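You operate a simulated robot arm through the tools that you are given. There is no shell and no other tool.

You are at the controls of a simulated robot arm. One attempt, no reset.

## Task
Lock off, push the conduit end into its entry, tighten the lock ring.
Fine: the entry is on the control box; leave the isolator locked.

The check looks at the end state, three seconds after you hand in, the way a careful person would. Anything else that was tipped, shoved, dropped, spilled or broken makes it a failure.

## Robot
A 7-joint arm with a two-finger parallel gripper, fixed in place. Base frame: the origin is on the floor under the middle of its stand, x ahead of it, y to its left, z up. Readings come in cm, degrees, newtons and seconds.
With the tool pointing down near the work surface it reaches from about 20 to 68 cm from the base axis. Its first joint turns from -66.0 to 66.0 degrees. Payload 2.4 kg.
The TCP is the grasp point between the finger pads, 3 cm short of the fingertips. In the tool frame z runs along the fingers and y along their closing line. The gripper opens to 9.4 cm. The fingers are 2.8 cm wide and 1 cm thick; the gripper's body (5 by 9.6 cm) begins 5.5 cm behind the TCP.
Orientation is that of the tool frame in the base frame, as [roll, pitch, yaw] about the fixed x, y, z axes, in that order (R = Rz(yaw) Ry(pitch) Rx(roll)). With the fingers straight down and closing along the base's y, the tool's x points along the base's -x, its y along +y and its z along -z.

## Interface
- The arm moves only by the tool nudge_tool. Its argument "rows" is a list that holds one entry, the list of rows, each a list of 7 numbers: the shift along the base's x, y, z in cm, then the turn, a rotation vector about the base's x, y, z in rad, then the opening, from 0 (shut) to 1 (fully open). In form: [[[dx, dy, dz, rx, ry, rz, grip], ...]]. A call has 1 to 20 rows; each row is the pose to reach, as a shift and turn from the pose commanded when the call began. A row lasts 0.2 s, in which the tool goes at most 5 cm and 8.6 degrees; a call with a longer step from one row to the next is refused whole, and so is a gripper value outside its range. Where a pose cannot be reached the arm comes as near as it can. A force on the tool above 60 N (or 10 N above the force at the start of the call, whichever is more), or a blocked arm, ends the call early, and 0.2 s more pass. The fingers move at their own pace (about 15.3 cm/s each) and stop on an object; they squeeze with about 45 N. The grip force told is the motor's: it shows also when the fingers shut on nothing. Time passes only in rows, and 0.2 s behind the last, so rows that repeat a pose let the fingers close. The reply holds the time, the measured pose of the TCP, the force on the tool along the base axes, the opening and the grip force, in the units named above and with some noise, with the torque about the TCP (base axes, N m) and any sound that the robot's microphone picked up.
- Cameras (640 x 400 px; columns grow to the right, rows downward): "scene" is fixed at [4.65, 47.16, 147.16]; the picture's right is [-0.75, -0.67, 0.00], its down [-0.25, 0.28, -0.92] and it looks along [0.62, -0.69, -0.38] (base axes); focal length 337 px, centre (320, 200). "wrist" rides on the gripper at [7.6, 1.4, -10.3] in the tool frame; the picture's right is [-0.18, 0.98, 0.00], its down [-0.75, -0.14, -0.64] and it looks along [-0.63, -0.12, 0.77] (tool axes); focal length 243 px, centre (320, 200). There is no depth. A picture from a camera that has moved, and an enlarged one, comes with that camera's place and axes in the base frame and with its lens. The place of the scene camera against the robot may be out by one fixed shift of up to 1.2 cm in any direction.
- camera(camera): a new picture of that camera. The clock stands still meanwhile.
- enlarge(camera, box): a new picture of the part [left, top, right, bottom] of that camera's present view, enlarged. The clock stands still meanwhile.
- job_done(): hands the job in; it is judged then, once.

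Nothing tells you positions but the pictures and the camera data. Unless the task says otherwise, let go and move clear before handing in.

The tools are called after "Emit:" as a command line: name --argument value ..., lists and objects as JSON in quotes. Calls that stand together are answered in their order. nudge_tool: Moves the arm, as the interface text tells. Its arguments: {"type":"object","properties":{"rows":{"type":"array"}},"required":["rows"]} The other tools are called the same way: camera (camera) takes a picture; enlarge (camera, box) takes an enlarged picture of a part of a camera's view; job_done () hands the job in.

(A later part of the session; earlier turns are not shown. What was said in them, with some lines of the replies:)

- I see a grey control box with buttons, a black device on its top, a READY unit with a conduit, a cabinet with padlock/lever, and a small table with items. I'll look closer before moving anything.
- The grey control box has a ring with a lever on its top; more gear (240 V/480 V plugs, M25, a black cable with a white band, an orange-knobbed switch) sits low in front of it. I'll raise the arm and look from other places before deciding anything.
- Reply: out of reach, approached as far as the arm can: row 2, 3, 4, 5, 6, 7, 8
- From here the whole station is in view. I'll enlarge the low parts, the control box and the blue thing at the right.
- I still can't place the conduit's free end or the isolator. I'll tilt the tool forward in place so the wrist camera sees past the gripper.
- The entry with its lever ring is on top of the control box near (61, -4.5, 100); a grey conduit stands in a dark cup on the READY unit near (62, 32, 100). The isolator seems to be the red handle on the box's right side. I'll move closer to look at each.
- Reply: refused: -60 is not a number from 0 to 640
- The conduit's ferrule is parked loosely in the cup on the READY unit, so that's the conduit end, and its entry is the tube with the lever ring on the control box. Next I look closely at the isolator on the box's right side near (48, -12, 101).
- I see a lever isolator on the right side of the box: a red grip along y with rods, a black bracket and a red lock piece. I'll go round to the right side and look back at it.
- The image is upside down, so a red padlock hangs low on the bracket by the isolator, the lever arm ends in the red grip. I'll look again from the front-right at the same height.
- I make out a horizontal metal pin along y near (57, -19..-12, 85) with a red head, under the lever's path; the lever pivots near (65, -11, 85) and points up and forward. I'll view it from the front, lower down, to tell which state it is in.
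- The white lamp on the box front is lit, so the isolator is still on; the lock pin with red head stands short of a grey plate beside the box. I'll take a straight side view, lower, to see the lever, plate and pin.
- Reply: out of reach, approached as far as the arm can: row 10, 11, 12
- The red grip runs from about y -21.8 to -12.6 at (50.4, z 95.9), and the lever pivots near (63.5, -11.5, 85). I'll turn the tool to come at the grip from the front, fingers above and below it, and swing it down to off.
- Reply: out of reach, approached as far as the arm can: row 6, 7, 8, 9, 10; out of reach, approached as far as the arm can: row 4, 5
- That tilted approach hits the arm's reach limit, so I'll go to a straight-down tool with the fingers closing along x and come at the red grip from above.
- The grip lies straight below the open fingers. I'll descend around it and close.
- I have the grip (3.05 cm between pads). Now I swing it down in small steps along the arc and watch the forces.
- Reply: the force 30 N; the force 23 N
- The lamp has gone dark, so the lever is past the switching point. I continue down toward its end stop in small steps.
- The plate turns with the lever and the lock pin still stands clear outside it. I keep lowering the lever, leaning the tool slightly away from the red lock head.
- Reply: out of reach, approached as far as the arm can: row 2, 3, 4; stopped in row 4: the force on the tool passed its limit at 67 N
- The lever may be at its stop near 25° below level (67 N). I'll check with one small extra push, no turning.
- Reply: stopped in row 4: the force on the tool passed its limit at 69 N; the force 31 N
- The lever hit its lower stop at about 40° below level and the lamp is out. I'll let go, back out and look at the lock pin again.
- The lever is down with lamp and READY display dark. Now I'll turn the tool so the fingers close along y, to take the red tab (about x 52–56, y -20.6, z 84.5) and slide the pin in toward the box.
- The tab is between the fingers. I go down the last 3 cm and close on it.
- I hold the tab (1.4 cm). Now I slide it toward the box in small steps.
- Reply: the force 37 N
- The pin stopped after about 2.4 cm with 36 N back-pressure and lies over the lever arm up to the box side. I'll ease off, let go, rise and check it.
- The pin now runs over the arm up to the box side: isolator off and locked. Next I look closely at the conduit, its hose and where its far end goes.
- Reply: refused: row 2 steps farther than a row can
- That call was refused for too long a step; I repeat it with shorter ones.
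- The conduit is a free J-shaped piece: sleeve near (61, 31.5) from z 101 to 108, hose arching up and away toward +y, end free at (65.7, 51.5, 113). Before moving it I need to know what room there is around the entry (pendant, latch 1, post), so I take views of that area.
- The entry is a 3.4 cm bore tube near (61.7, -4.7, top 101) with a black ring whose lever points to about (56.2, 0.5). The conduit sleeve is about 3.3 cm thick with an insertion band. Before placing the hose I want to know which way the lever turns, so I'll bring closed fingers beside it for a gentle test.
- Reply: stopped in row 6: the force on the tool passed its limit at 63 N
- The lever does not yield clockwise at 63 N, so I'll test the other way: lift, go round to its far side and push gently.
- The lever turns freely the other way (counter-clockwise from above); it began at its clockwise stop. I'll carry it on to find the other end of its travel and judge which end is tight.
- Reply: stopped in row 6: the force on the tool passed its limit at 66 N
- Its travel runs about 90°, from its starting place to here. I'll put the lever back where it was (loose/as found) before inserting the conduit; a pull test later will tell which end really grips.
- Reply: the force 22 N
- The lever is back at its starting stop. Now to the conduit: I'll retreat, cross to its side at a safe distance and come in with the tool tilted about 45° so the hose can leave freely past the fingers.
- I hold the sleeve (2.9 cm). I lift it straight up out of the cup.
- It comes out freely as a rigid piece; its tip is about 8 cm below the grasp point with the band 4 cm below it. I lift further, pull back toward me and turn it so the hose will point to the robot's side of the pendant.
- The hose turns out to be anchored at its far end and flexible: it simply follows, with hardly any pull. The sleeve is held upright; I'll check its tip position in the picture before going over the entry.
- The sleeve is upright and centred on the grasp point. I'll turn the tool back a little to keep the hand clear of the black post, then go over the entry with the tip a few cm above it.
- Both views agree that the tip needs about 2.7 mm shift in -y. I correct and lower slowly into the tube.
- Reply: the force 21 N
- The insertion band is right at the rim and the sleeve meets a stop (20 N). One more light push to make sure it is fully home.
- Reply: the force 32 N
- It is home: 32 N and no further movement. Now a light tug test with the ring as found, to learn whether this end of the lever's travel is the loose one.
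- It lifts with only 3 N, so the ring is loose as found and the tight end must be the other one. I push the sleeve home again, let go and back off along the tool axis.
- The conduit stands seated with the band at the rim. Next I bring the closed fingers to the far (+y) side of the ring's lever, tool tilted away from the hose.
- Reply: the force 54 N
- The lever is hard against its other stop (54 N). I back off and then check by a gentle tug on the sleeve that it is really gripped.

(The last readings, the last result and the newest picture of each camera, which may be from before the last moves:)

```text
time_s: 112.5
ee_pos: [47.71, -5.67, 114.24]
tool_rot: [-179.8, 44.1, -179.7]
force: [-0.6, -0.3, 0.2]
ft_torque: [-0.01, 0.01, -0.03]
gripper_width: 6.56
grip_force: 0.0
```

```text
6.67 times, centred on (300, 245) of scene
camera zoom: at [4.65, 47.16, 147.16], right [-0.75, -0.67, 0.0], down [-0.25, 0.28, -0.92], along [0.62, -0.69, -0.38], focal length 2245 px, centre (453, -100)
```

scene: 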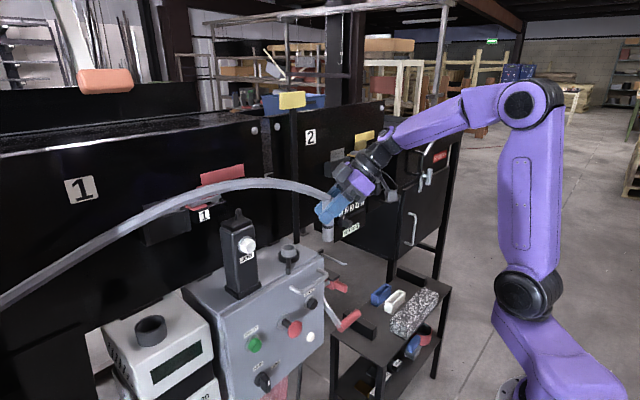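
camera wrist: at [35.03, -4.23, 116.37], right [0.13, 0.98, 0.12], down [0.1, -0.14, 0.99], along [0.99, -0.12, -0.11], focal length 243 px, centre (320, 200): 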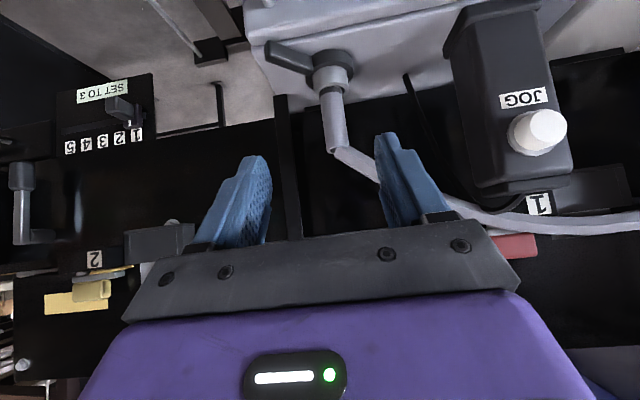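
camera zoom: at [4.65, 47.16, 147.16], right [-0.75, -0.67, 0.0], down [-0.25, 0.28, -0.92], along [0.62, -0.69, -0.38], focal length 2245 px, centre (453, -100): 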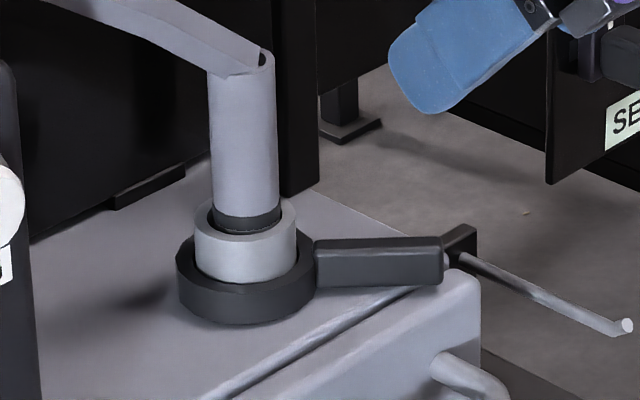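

Emit:
nudge_tool --rows '[[[3.5, 0.6, -1, 0, 0, 0, 0.7], [7.1, 1.1, -2.1, 0, 0, 0, 0.7], [9, 1.1, -4.1, 0, 0, 0, 0.7], [11, 1.1, -6.2, 0, 0, 0, 0.7], [13.2, 1.1, -8.5, 0, 0, 0, 0.65], [13.2, 1.1, -8.5, 0, 0, 0, 0.65]]]'

Emit:
camera --camera "wrist"

```text
time_s: 113.8
ee_pos: [60.99, -4.58, 105.76]
tool_rot: [-179.7, 43.9, -179.7]
force: [-0.6, 0.0, -1.2]
ft_torque: [0.01, -0.01, -0.01]
gripper_width: 6.11
grip_force: 0.0
```

```text
taken
camera wrist: at [48.31, -3.15, 107.91], right [0.13, 0.98, 0.12], down [0.1, -0.14, 0.99], along [0.99, -0.12, -0.11], focal length 243 px, centre (320, 200)
```

wrist: 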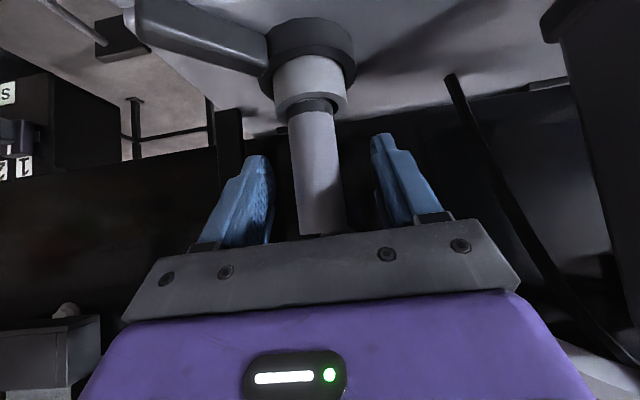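

Emit:
nudge_tool --rows '[[[0, 0, 0, 0, 0, 0, 0.4], [0, 0, 0, 0, 0, 0, 0.2], [0, 0, 0, 0, 0, 0, 0.15], [0, 0, 0, 0, 0, 0, 0.15]]]'

Emit:
nudge_tool --rows '[[[0, 0, 0.15, 0, 0, 0, 0.15], [0, 0, 0.3, 0, 0, 0, 0.15], [0, 0, 0.3, 0, 0, 0, 0.15]]]'

Emit:
enlarge --camera "wrist" --box '[240, 10, 400, 150]'

```text
time_s: 114.8
ee_pos: [60.93, -4.53, 105.72]
tool_rot: [-179.7, 44.0, -179.7]
force: [-0.1, -0.1, 0.0]
ft_torque: [0.13, -0.01, -0.03]
gripper_width: 2.89
grip_force: 44.9
```

```text
time_s: 115.7
ee_pos: [60.85, -4.5, 105.92]
tool_rot: [-179.7, 43.9, -179.7]
force: [-0.6, 2.3, -3.2]
ft_torque: [0.24, 0.1, 0.02]
gripper_width: 2.85
grip_force: 45.0
```

```text
2.86 times, centred on (320, 80) of wrist
camera zoom: at [48.24, -3.12, 108.18], right [0.13, 0.98, 0.12], down [0.1, -0.14, 0.99], along [0.99, -0.12, -0.12], focal length 693 px, centre (320, 543)
```

zoom: 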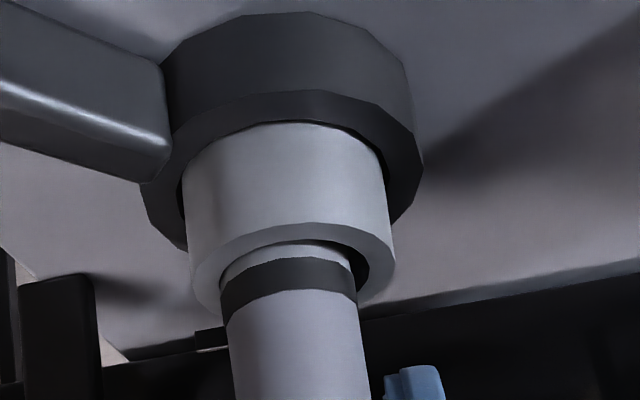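

The sleeve still lifts with about 3 N either way, so the ring's grip itself isn't felt; but from its starting stop the lever only turns this way, so this end stop is the tightened one. I push the sleeve fully home again.

Emit:
nudge_tool --rows '[[[0, 0, -0.25, 0, 0, 0, 0.15], [0, 0, -0.5, 0, 0, 0, 0.15], [0, 0, -0.65, 0, 0, 0, 0.15], [0, 0, -0.65, 0, 0, 0, 0.15]]]'

Emit:
enlarge --camera "wrist" --box '[240, 10, 400, 150]'

Emit:
enlarge --camera "scene" --box '[270, 215, 330, 275]'

```text
time_s: 116.7
ee_pos: [61.07, -4.68, 105.74]
tool_rot: [-179.6, 44.6, -179.8]
force: [-6.8, -0.4, 28.0]
ft_torque: [0.2, 0.42, 0.16]
gripper_width: 2.83
grip_force: 44.9
```

```text
2.86 times, centred on (320, 80) of wrist
camera zoom: at [48.37, -3.24, 107.77], right [0.13, 0.98, 0.12], down [0.09, -0.14, 0.99], along [0.99, -0.12, -0.1], focal length 693 px, centre (320, 543)
```

zoom: 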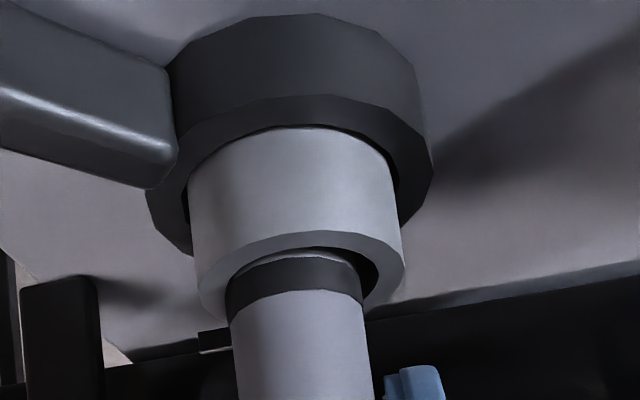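

```text
6.67 times, centred on (300, 245) of scene
camera zoom: at [4.57, 47.17, 147.16], right [-0.75, -0.67, 0.0], down [-0.25, 0.28, -0.92], along [0.62, -0.69, -0.38], focal length 2245 px, centre (453, -100)
```

zoom: 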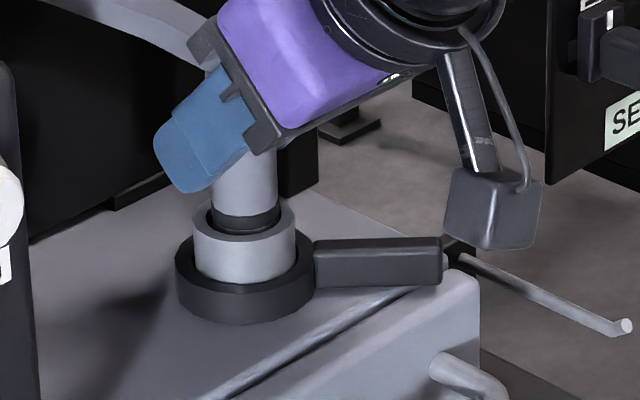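

Emit:
nudge_tool --rows '[[[0, 0, -0.1, 0, 0, 0, 0.15], [0, 0, -0.2, 0, 0, 0, 0.15], [0, 0, -0.2, 0, 0, 0, 0.15]]]'

Emit:
enlarge --camera "wrist" --box '[240, 10, 400, 150]'

```text
time_s: 117.5
ee_pos: [61.03, -4.75, 105.54]
tool_rot: [-179.7, 44.8, -179.7]
force: [-4.0, -1.5, 32.5]
ft_torque: [0.18, -0.03, 0.05]
gripper_width: 2.83
grip_force: 44.5
```

```text
2.86 times, centred on (320, 80) of wrist
camera zoom: at [48.4, -3.21, 107.65], right [0.13, 0.98, 0.13], down [0.08, -0.14, 0.99], along [0.99, -0.12, -0.1], focal length 693 px, centre (320, 543)
```

zoom: 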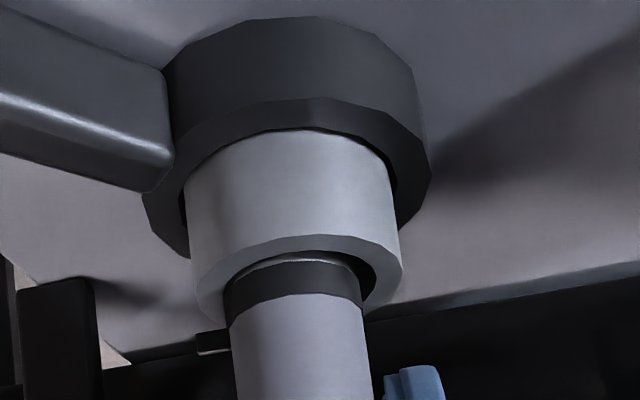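

Emit:
nudge_tool --rows '[[[0, 0, 0.3, 0, 0, 0, 0.15], [0, 0, 0.5, 0, 0, 0, 0.15], [0, 0, 0.7, 0, 0, 0, 0.15], [0, 0, 0.7, 0, 0, 0, 0.15]]]'

Emit:
enlarge --camera "wrist" --box '[240, 10, 400, 150]'

```text
time_s: 118.5
ee_pos: [60.83, -4.43, 105.71]
tool_rot: [-179.8, 43.6, -179.8]
force: [11.3, 1.9, -6.0]
ft_torque: [0.17, -0.91, 0.02]
gripper_width: 2.82
grip_force: 44.8
```

```text
2.86 times, centred on (320, 80) of wrist
camera zoom: at [48.21, -3.08, 107.92], right [0.13, 0.98, 0.12], down [0.1, -0.14, 0.99], along [0.99, -0.12, -0.12], focal length 693 px, centre (320, 543)
```

zoom: 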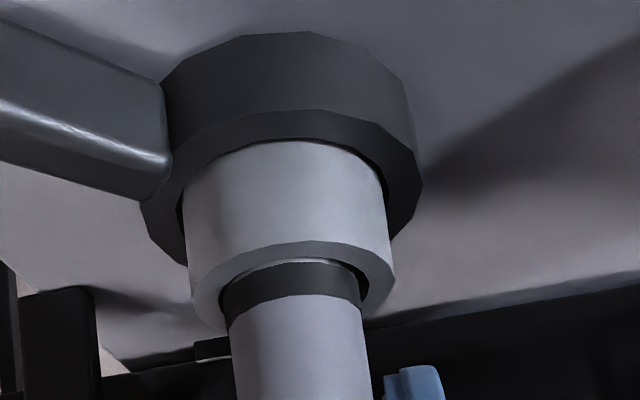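

Emit:
nudge_tool --rows '[[[0, 0, 0.15, 0, 0, 0, 0.15], [0, 0, 0.3, 0, 0, 0, 0.15], [0, 0, 0.3, 0, 0, 0, 0.15]]]'

Emit:
enlarge --camera "wrist" --box '[240, 10, 400, 150]'

```text
time_s: 119.2
ee_pos: [60.87, -4.5, 106.19]
tool_rot: [-179.7, 43.7, -179.8]
force: [3.1, 2.4, -2.9]
ft_torque: [0.25, -0.16, -0.06]
gripper_width: 2.84
grip_force: 44.6
```

```text
2.86 times, centred on (320, 80) of wrist
camera zoom: at [48.19, -3.11, 108.3], right [0.13, 0.98, 0.12], down [0.1, -0.14, 0.99], along [0.99, -0.12, -0.12], focal length 693 px, centre (320, 543)
```

zoom: 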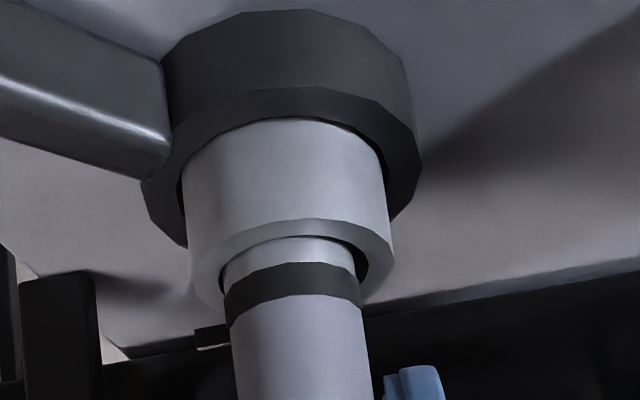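

It isn't clamped so that it can be felt, so I simply seat it fully again, let go and back away, then check the lever is still hard at its stop.

Emit:
nudge_tool --rows '[[[0.1, 0, -0.3, 0, 0, 0, 0.15], [0.15, -0.05, -0.6, 0, 0, 0, 0.15], [0.2, -0.05, -0.9, 0, 0, 0, 0.15], [0.2, -0.05, -1.0, 0, 0, 0, 0.15], [0.2, -0.05, -1.0, 0, 0, 0, 0.15]]]'

Emit:
enlarge --camera "wrist" --box '[240, 10, 400, 150]'

```text
time_s: 120.5
ee_pos: [61.24, -4.73, 105.52]
tool_rot: [-179.6, 44.6, -179.8]
force: [-8.8, 1.1, 31.8]
ft_torque: [0.01, -0.01, -0.04]
gripper_width: 2.84
grip_force: 45.0
```

```text
2.86 times, centred on (320, 80) of wrist
camera zoom: at [48.55, -3.22, 107.57], right [0.13, 0.98, 0.13], down [0.09, -0.14, 0.99], along [0.99, -0.12, -0.1], focal length 693 px, centre (320, 543)
```

zoom: 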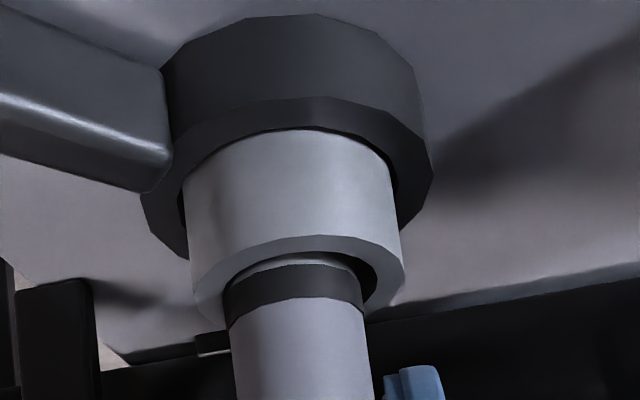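

Emit:
nudge_tool --rows '[[[-0.1, 0, 0.3, 0, 0, 0, 0.15], [-0.1, 0, 0.3, 0, 0, 0, 0.3], [-0.1, 0, 0.3, 0, 0, 0, 0.5], [-0.1, 0, 0.3, 0, 0, 0, 0.6], [-0.1, 0, 0.3, 0, 0, 0, 0.6]]]'

Emit:
enlarge --camera "wrist" --box '[240, 10, 400, 150]'

Emit:
enlarge --camera "scene" --box '[270, 215, 330, 275]'

```text
time_s: 121.7
ee_pos: [60.9, -4.57, 105.52]
tool_rot: [-179.7, 43.9, -179.8]
force: [-0.3, 0.1, 0.1]
ft_torque: [-0.01, 0.02, 0.0]
gripper_width: 5.61
grip_force: 0.0
```

```text
2.86 times, centred on (320, 80) of wrist
camera zoom: at [48.33, -3.23, 107.64], right [0.13, 0.98, 0.12], down [0.1, -0.14, 0.99], along [0.99, -0.12, -0.11], focal length 693 px, centre (320, 543)
```

zoom: 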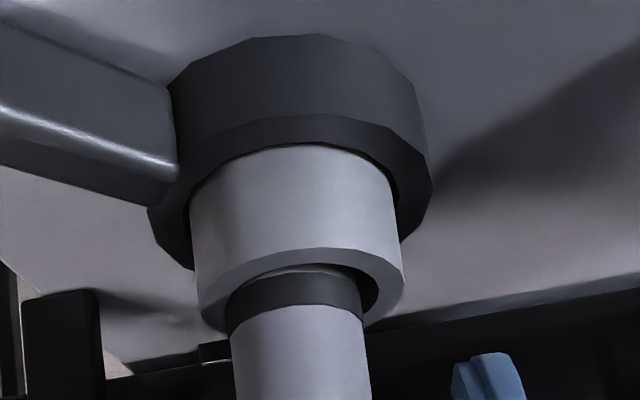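

```text
6.67 times, centred on (300, 245) of scene
camera zoom: at [4.65, 47.16, 147.16], right [-0.75, -0.67, 0.0], down [-0.25, 0.28, -0.92], along [0.62, -0.69, -0.38], focal length 2245 px, centre (453, -100)
```

zoom: 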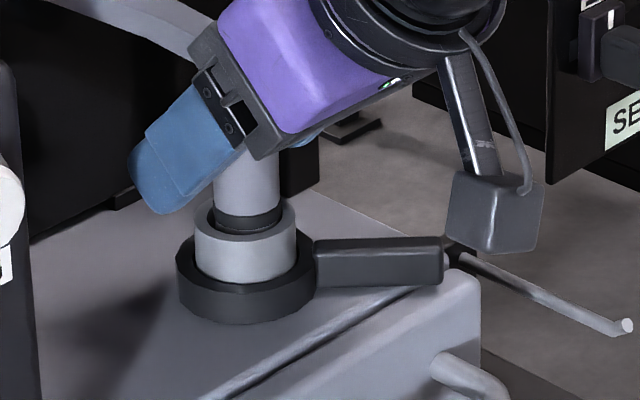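

The sleeve has settled with the band at the rim and the lever stays at its stop. I retreat along the tool axis and look everything over.

Emit:
nudge_tool --rows '[[[-1.4, 0, 1.45, 0, 0, 0, 0.6], [-2.8, 0, 2.9, 0, 0, 0, 0.6], [-4.2, 0, 4.3, 0, 0, 0, 0.6], [-6, 0, 6.2, 0, 0, 0, 0.6], [-9, 0, 9, 0, 0, 0, 0.6], [-12, 0, 11, 0, 0, 0, 0.8], [-15, -1, 12, 0, 0, 0, 1], [-18, -2, 13, 0, 0, 0, 1], [-20, -2, 13, 0, 0, 0, 1], [-20, -2, 13, 0, 0, 0, 1]]]'

Emit:
camera --camera "wrist"

Emit:
camera --camera "scene"

Emit:
enlarge --camera "scene" --box '[220, 180, 380, 340]'

Emit:
enlarge --camera "wrist" --box '[160, 0, 460, 200]'

```text
time_s: 123.8
ee_pos: [40.99, -6.51, 118.44]
tool_rot: [-179.6, 43.9, -179.7]
force: [0.2, 0.0, 0.0]
ft_torque: [-0.04, 0.01, 0.03]
gripper_width: 9.38
grip_force: 0.0
```

```text
taken
camera wrist: at [28.33, -5.17, 120.62], right [0.13, 0.98, 0.12], down [0.1, -0.14, 0.99], along [0.99, -0.12, -0.11], focal length 243 px, centre (320, 200)
```

wrist: 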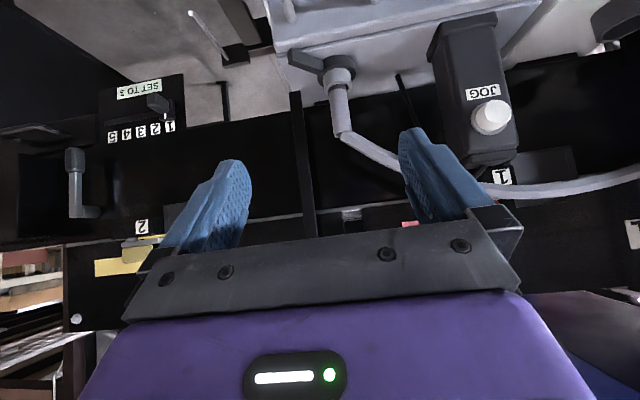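

```text
taken
```

scene: 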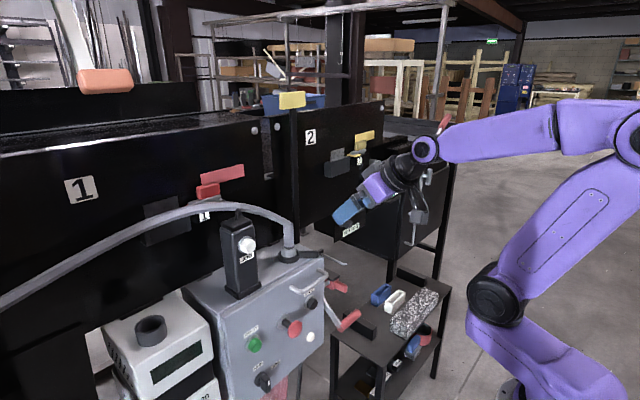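

```text
2.50 times, centred on (300, 260) of scene
camera zoom: at [4.65, 47.16, 147.16], right [-0.75, -0.67, 0.0], down [-0.25, 0.28, -0.92], along [0.62, -0.69, -0.38], focal length 842 px, centre (370, 50)
```

zoom: 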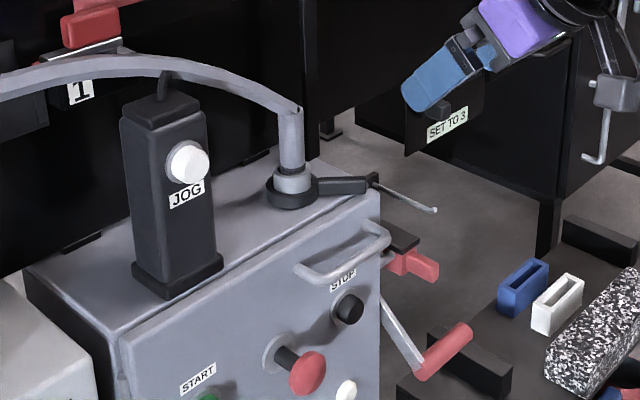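

```text
2.00 times, centred on (310, 100) of wrist
camera zoom: at [28.33, -5.17, 120.62], right [0.13, 0.98, 0.12], down [0.1, -0.14, 0.99], along [0.99, -0.12, -0.11], focal length 485 px, centre (340, 400)
```

zoom: 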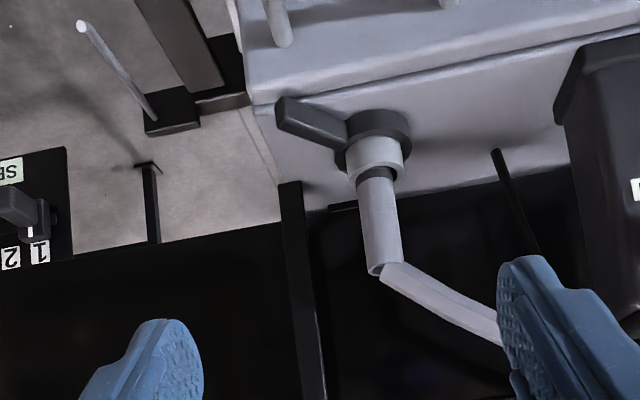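

Isolator lever is down with its pin across it, lamp dark, conduit seated with the band at the rim, ring lever at its far stop, pendant and the rest untouched. I'll back away a bit further and take a last look at the lock and the seat.

Emit:
nudge_tool --rows '[[[-1.5, -1, 1, 0, 0.1, 0, 1], [-3, -2, 2, 0, 0.2, 0, 1], [-4.5, -3, 3, 0, 0.3, 0, 1], [-6, -4, 4, 0, 0.4, 0, 1], [-6, -4, 4, 0, 0.4, 0, 1]]]'

Emit:
camera --camera "wrist"

Emit:
enlarge --camera "wrist" --box '[230, 40, 410, 220]'

Emit:
enlarge --camera "scene" --box '[260, 220, 380, 340]'

```text
time_s: 125.0
ee_pos: [34.93, -10.63, 122.48]
tool_rot: [-179.8, 20.9, -179.8]
force: [0.8, -0.4, 0.2]
ft_torque: [0.01, -0.02, 0.03]
gripper_width: 9.4
grip_force: 0.0
```

```text
taken
camera wrist: at [24.1, -9.18, 129.39], right [0.17, 0.98, 0.06], down [0.48, -0.14, 0.87], along [0.86, -0.12, -0.49], focal length 243 px, centre (320, 200)
```

wrist: 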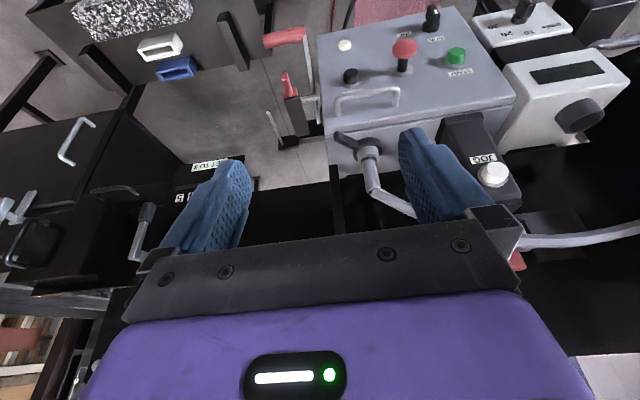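

```text
2.22 times, centred on (320, 130) of wrist
camera zoom: at [24.1, -9.18, 129.39], right [0.17, 0.98, 0.06], down [0.48, -0.14, 0.87], along [0.86, -0.12, -0.49], focal length 539 px, centre (320, 356)
```

zoom: 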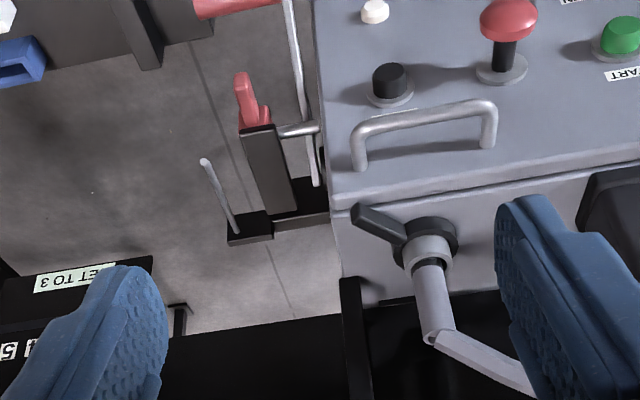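

```text
3.33 times, centred on (320, 280) of scene
camera zoom: at [4.65, 47.16, 147.16], right [-0.75, -0.67, 0.0], down [-0.25, 0.28, -0.92], along [0.62, -0.69, -0.38], focal length 1122 px, centre (320, -67)
```

zoom: 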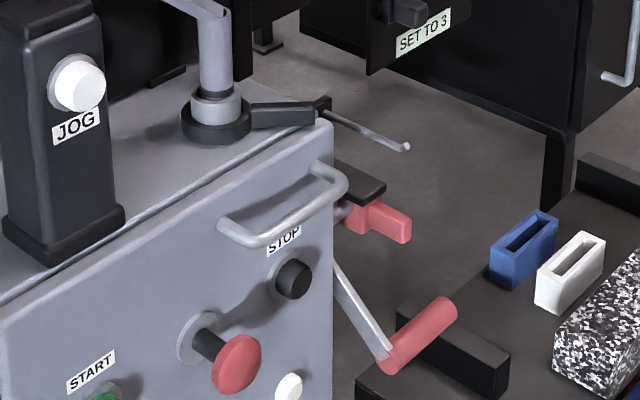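

The job is in its end state: isolator lever down with the red pin across it, conduit seated in the control box entry with its band at the rim, and the ring lever turned to its stop. The hand is empty and clear, so I hand in.

One thing I couldn't confirm: after tightening, a light tug still lifted the sleeve at about 3 N. I judged this end of the lever's travel to be "tight" because the lever only turns that way from its starting stop.

Emit:
job_done

```text
The job is handed in.
```

I handed the job in with the isolator locked off, the conduit seated and the ring turned to its stop. I couldn't confirm that the ring actually grips the conduit.

- **Isolator:** the lever is down at its lower stop and the control box lamp and READY display are dark. The red pin is pushed in across the lever arm as far as it goes. I left it locked.
- **Conduit:** the sleeve is in the entry on top of the control box, pushed down to its stop, with its band at the rim.
- **Lock ring:** before inserting the conduit I turned the lever to its far stop and back to test it. It moves only counter-clockwise from where it started, so I took the far stop as tight, and it is hard against that stop now. With the ring there, a light tug of about 3 N still lifted the sleeve, the same as before tightening. I pushed the sleeve home again afterwards.

In the last pictures nothing else looked moved. The gripper is empty and clear of the station.
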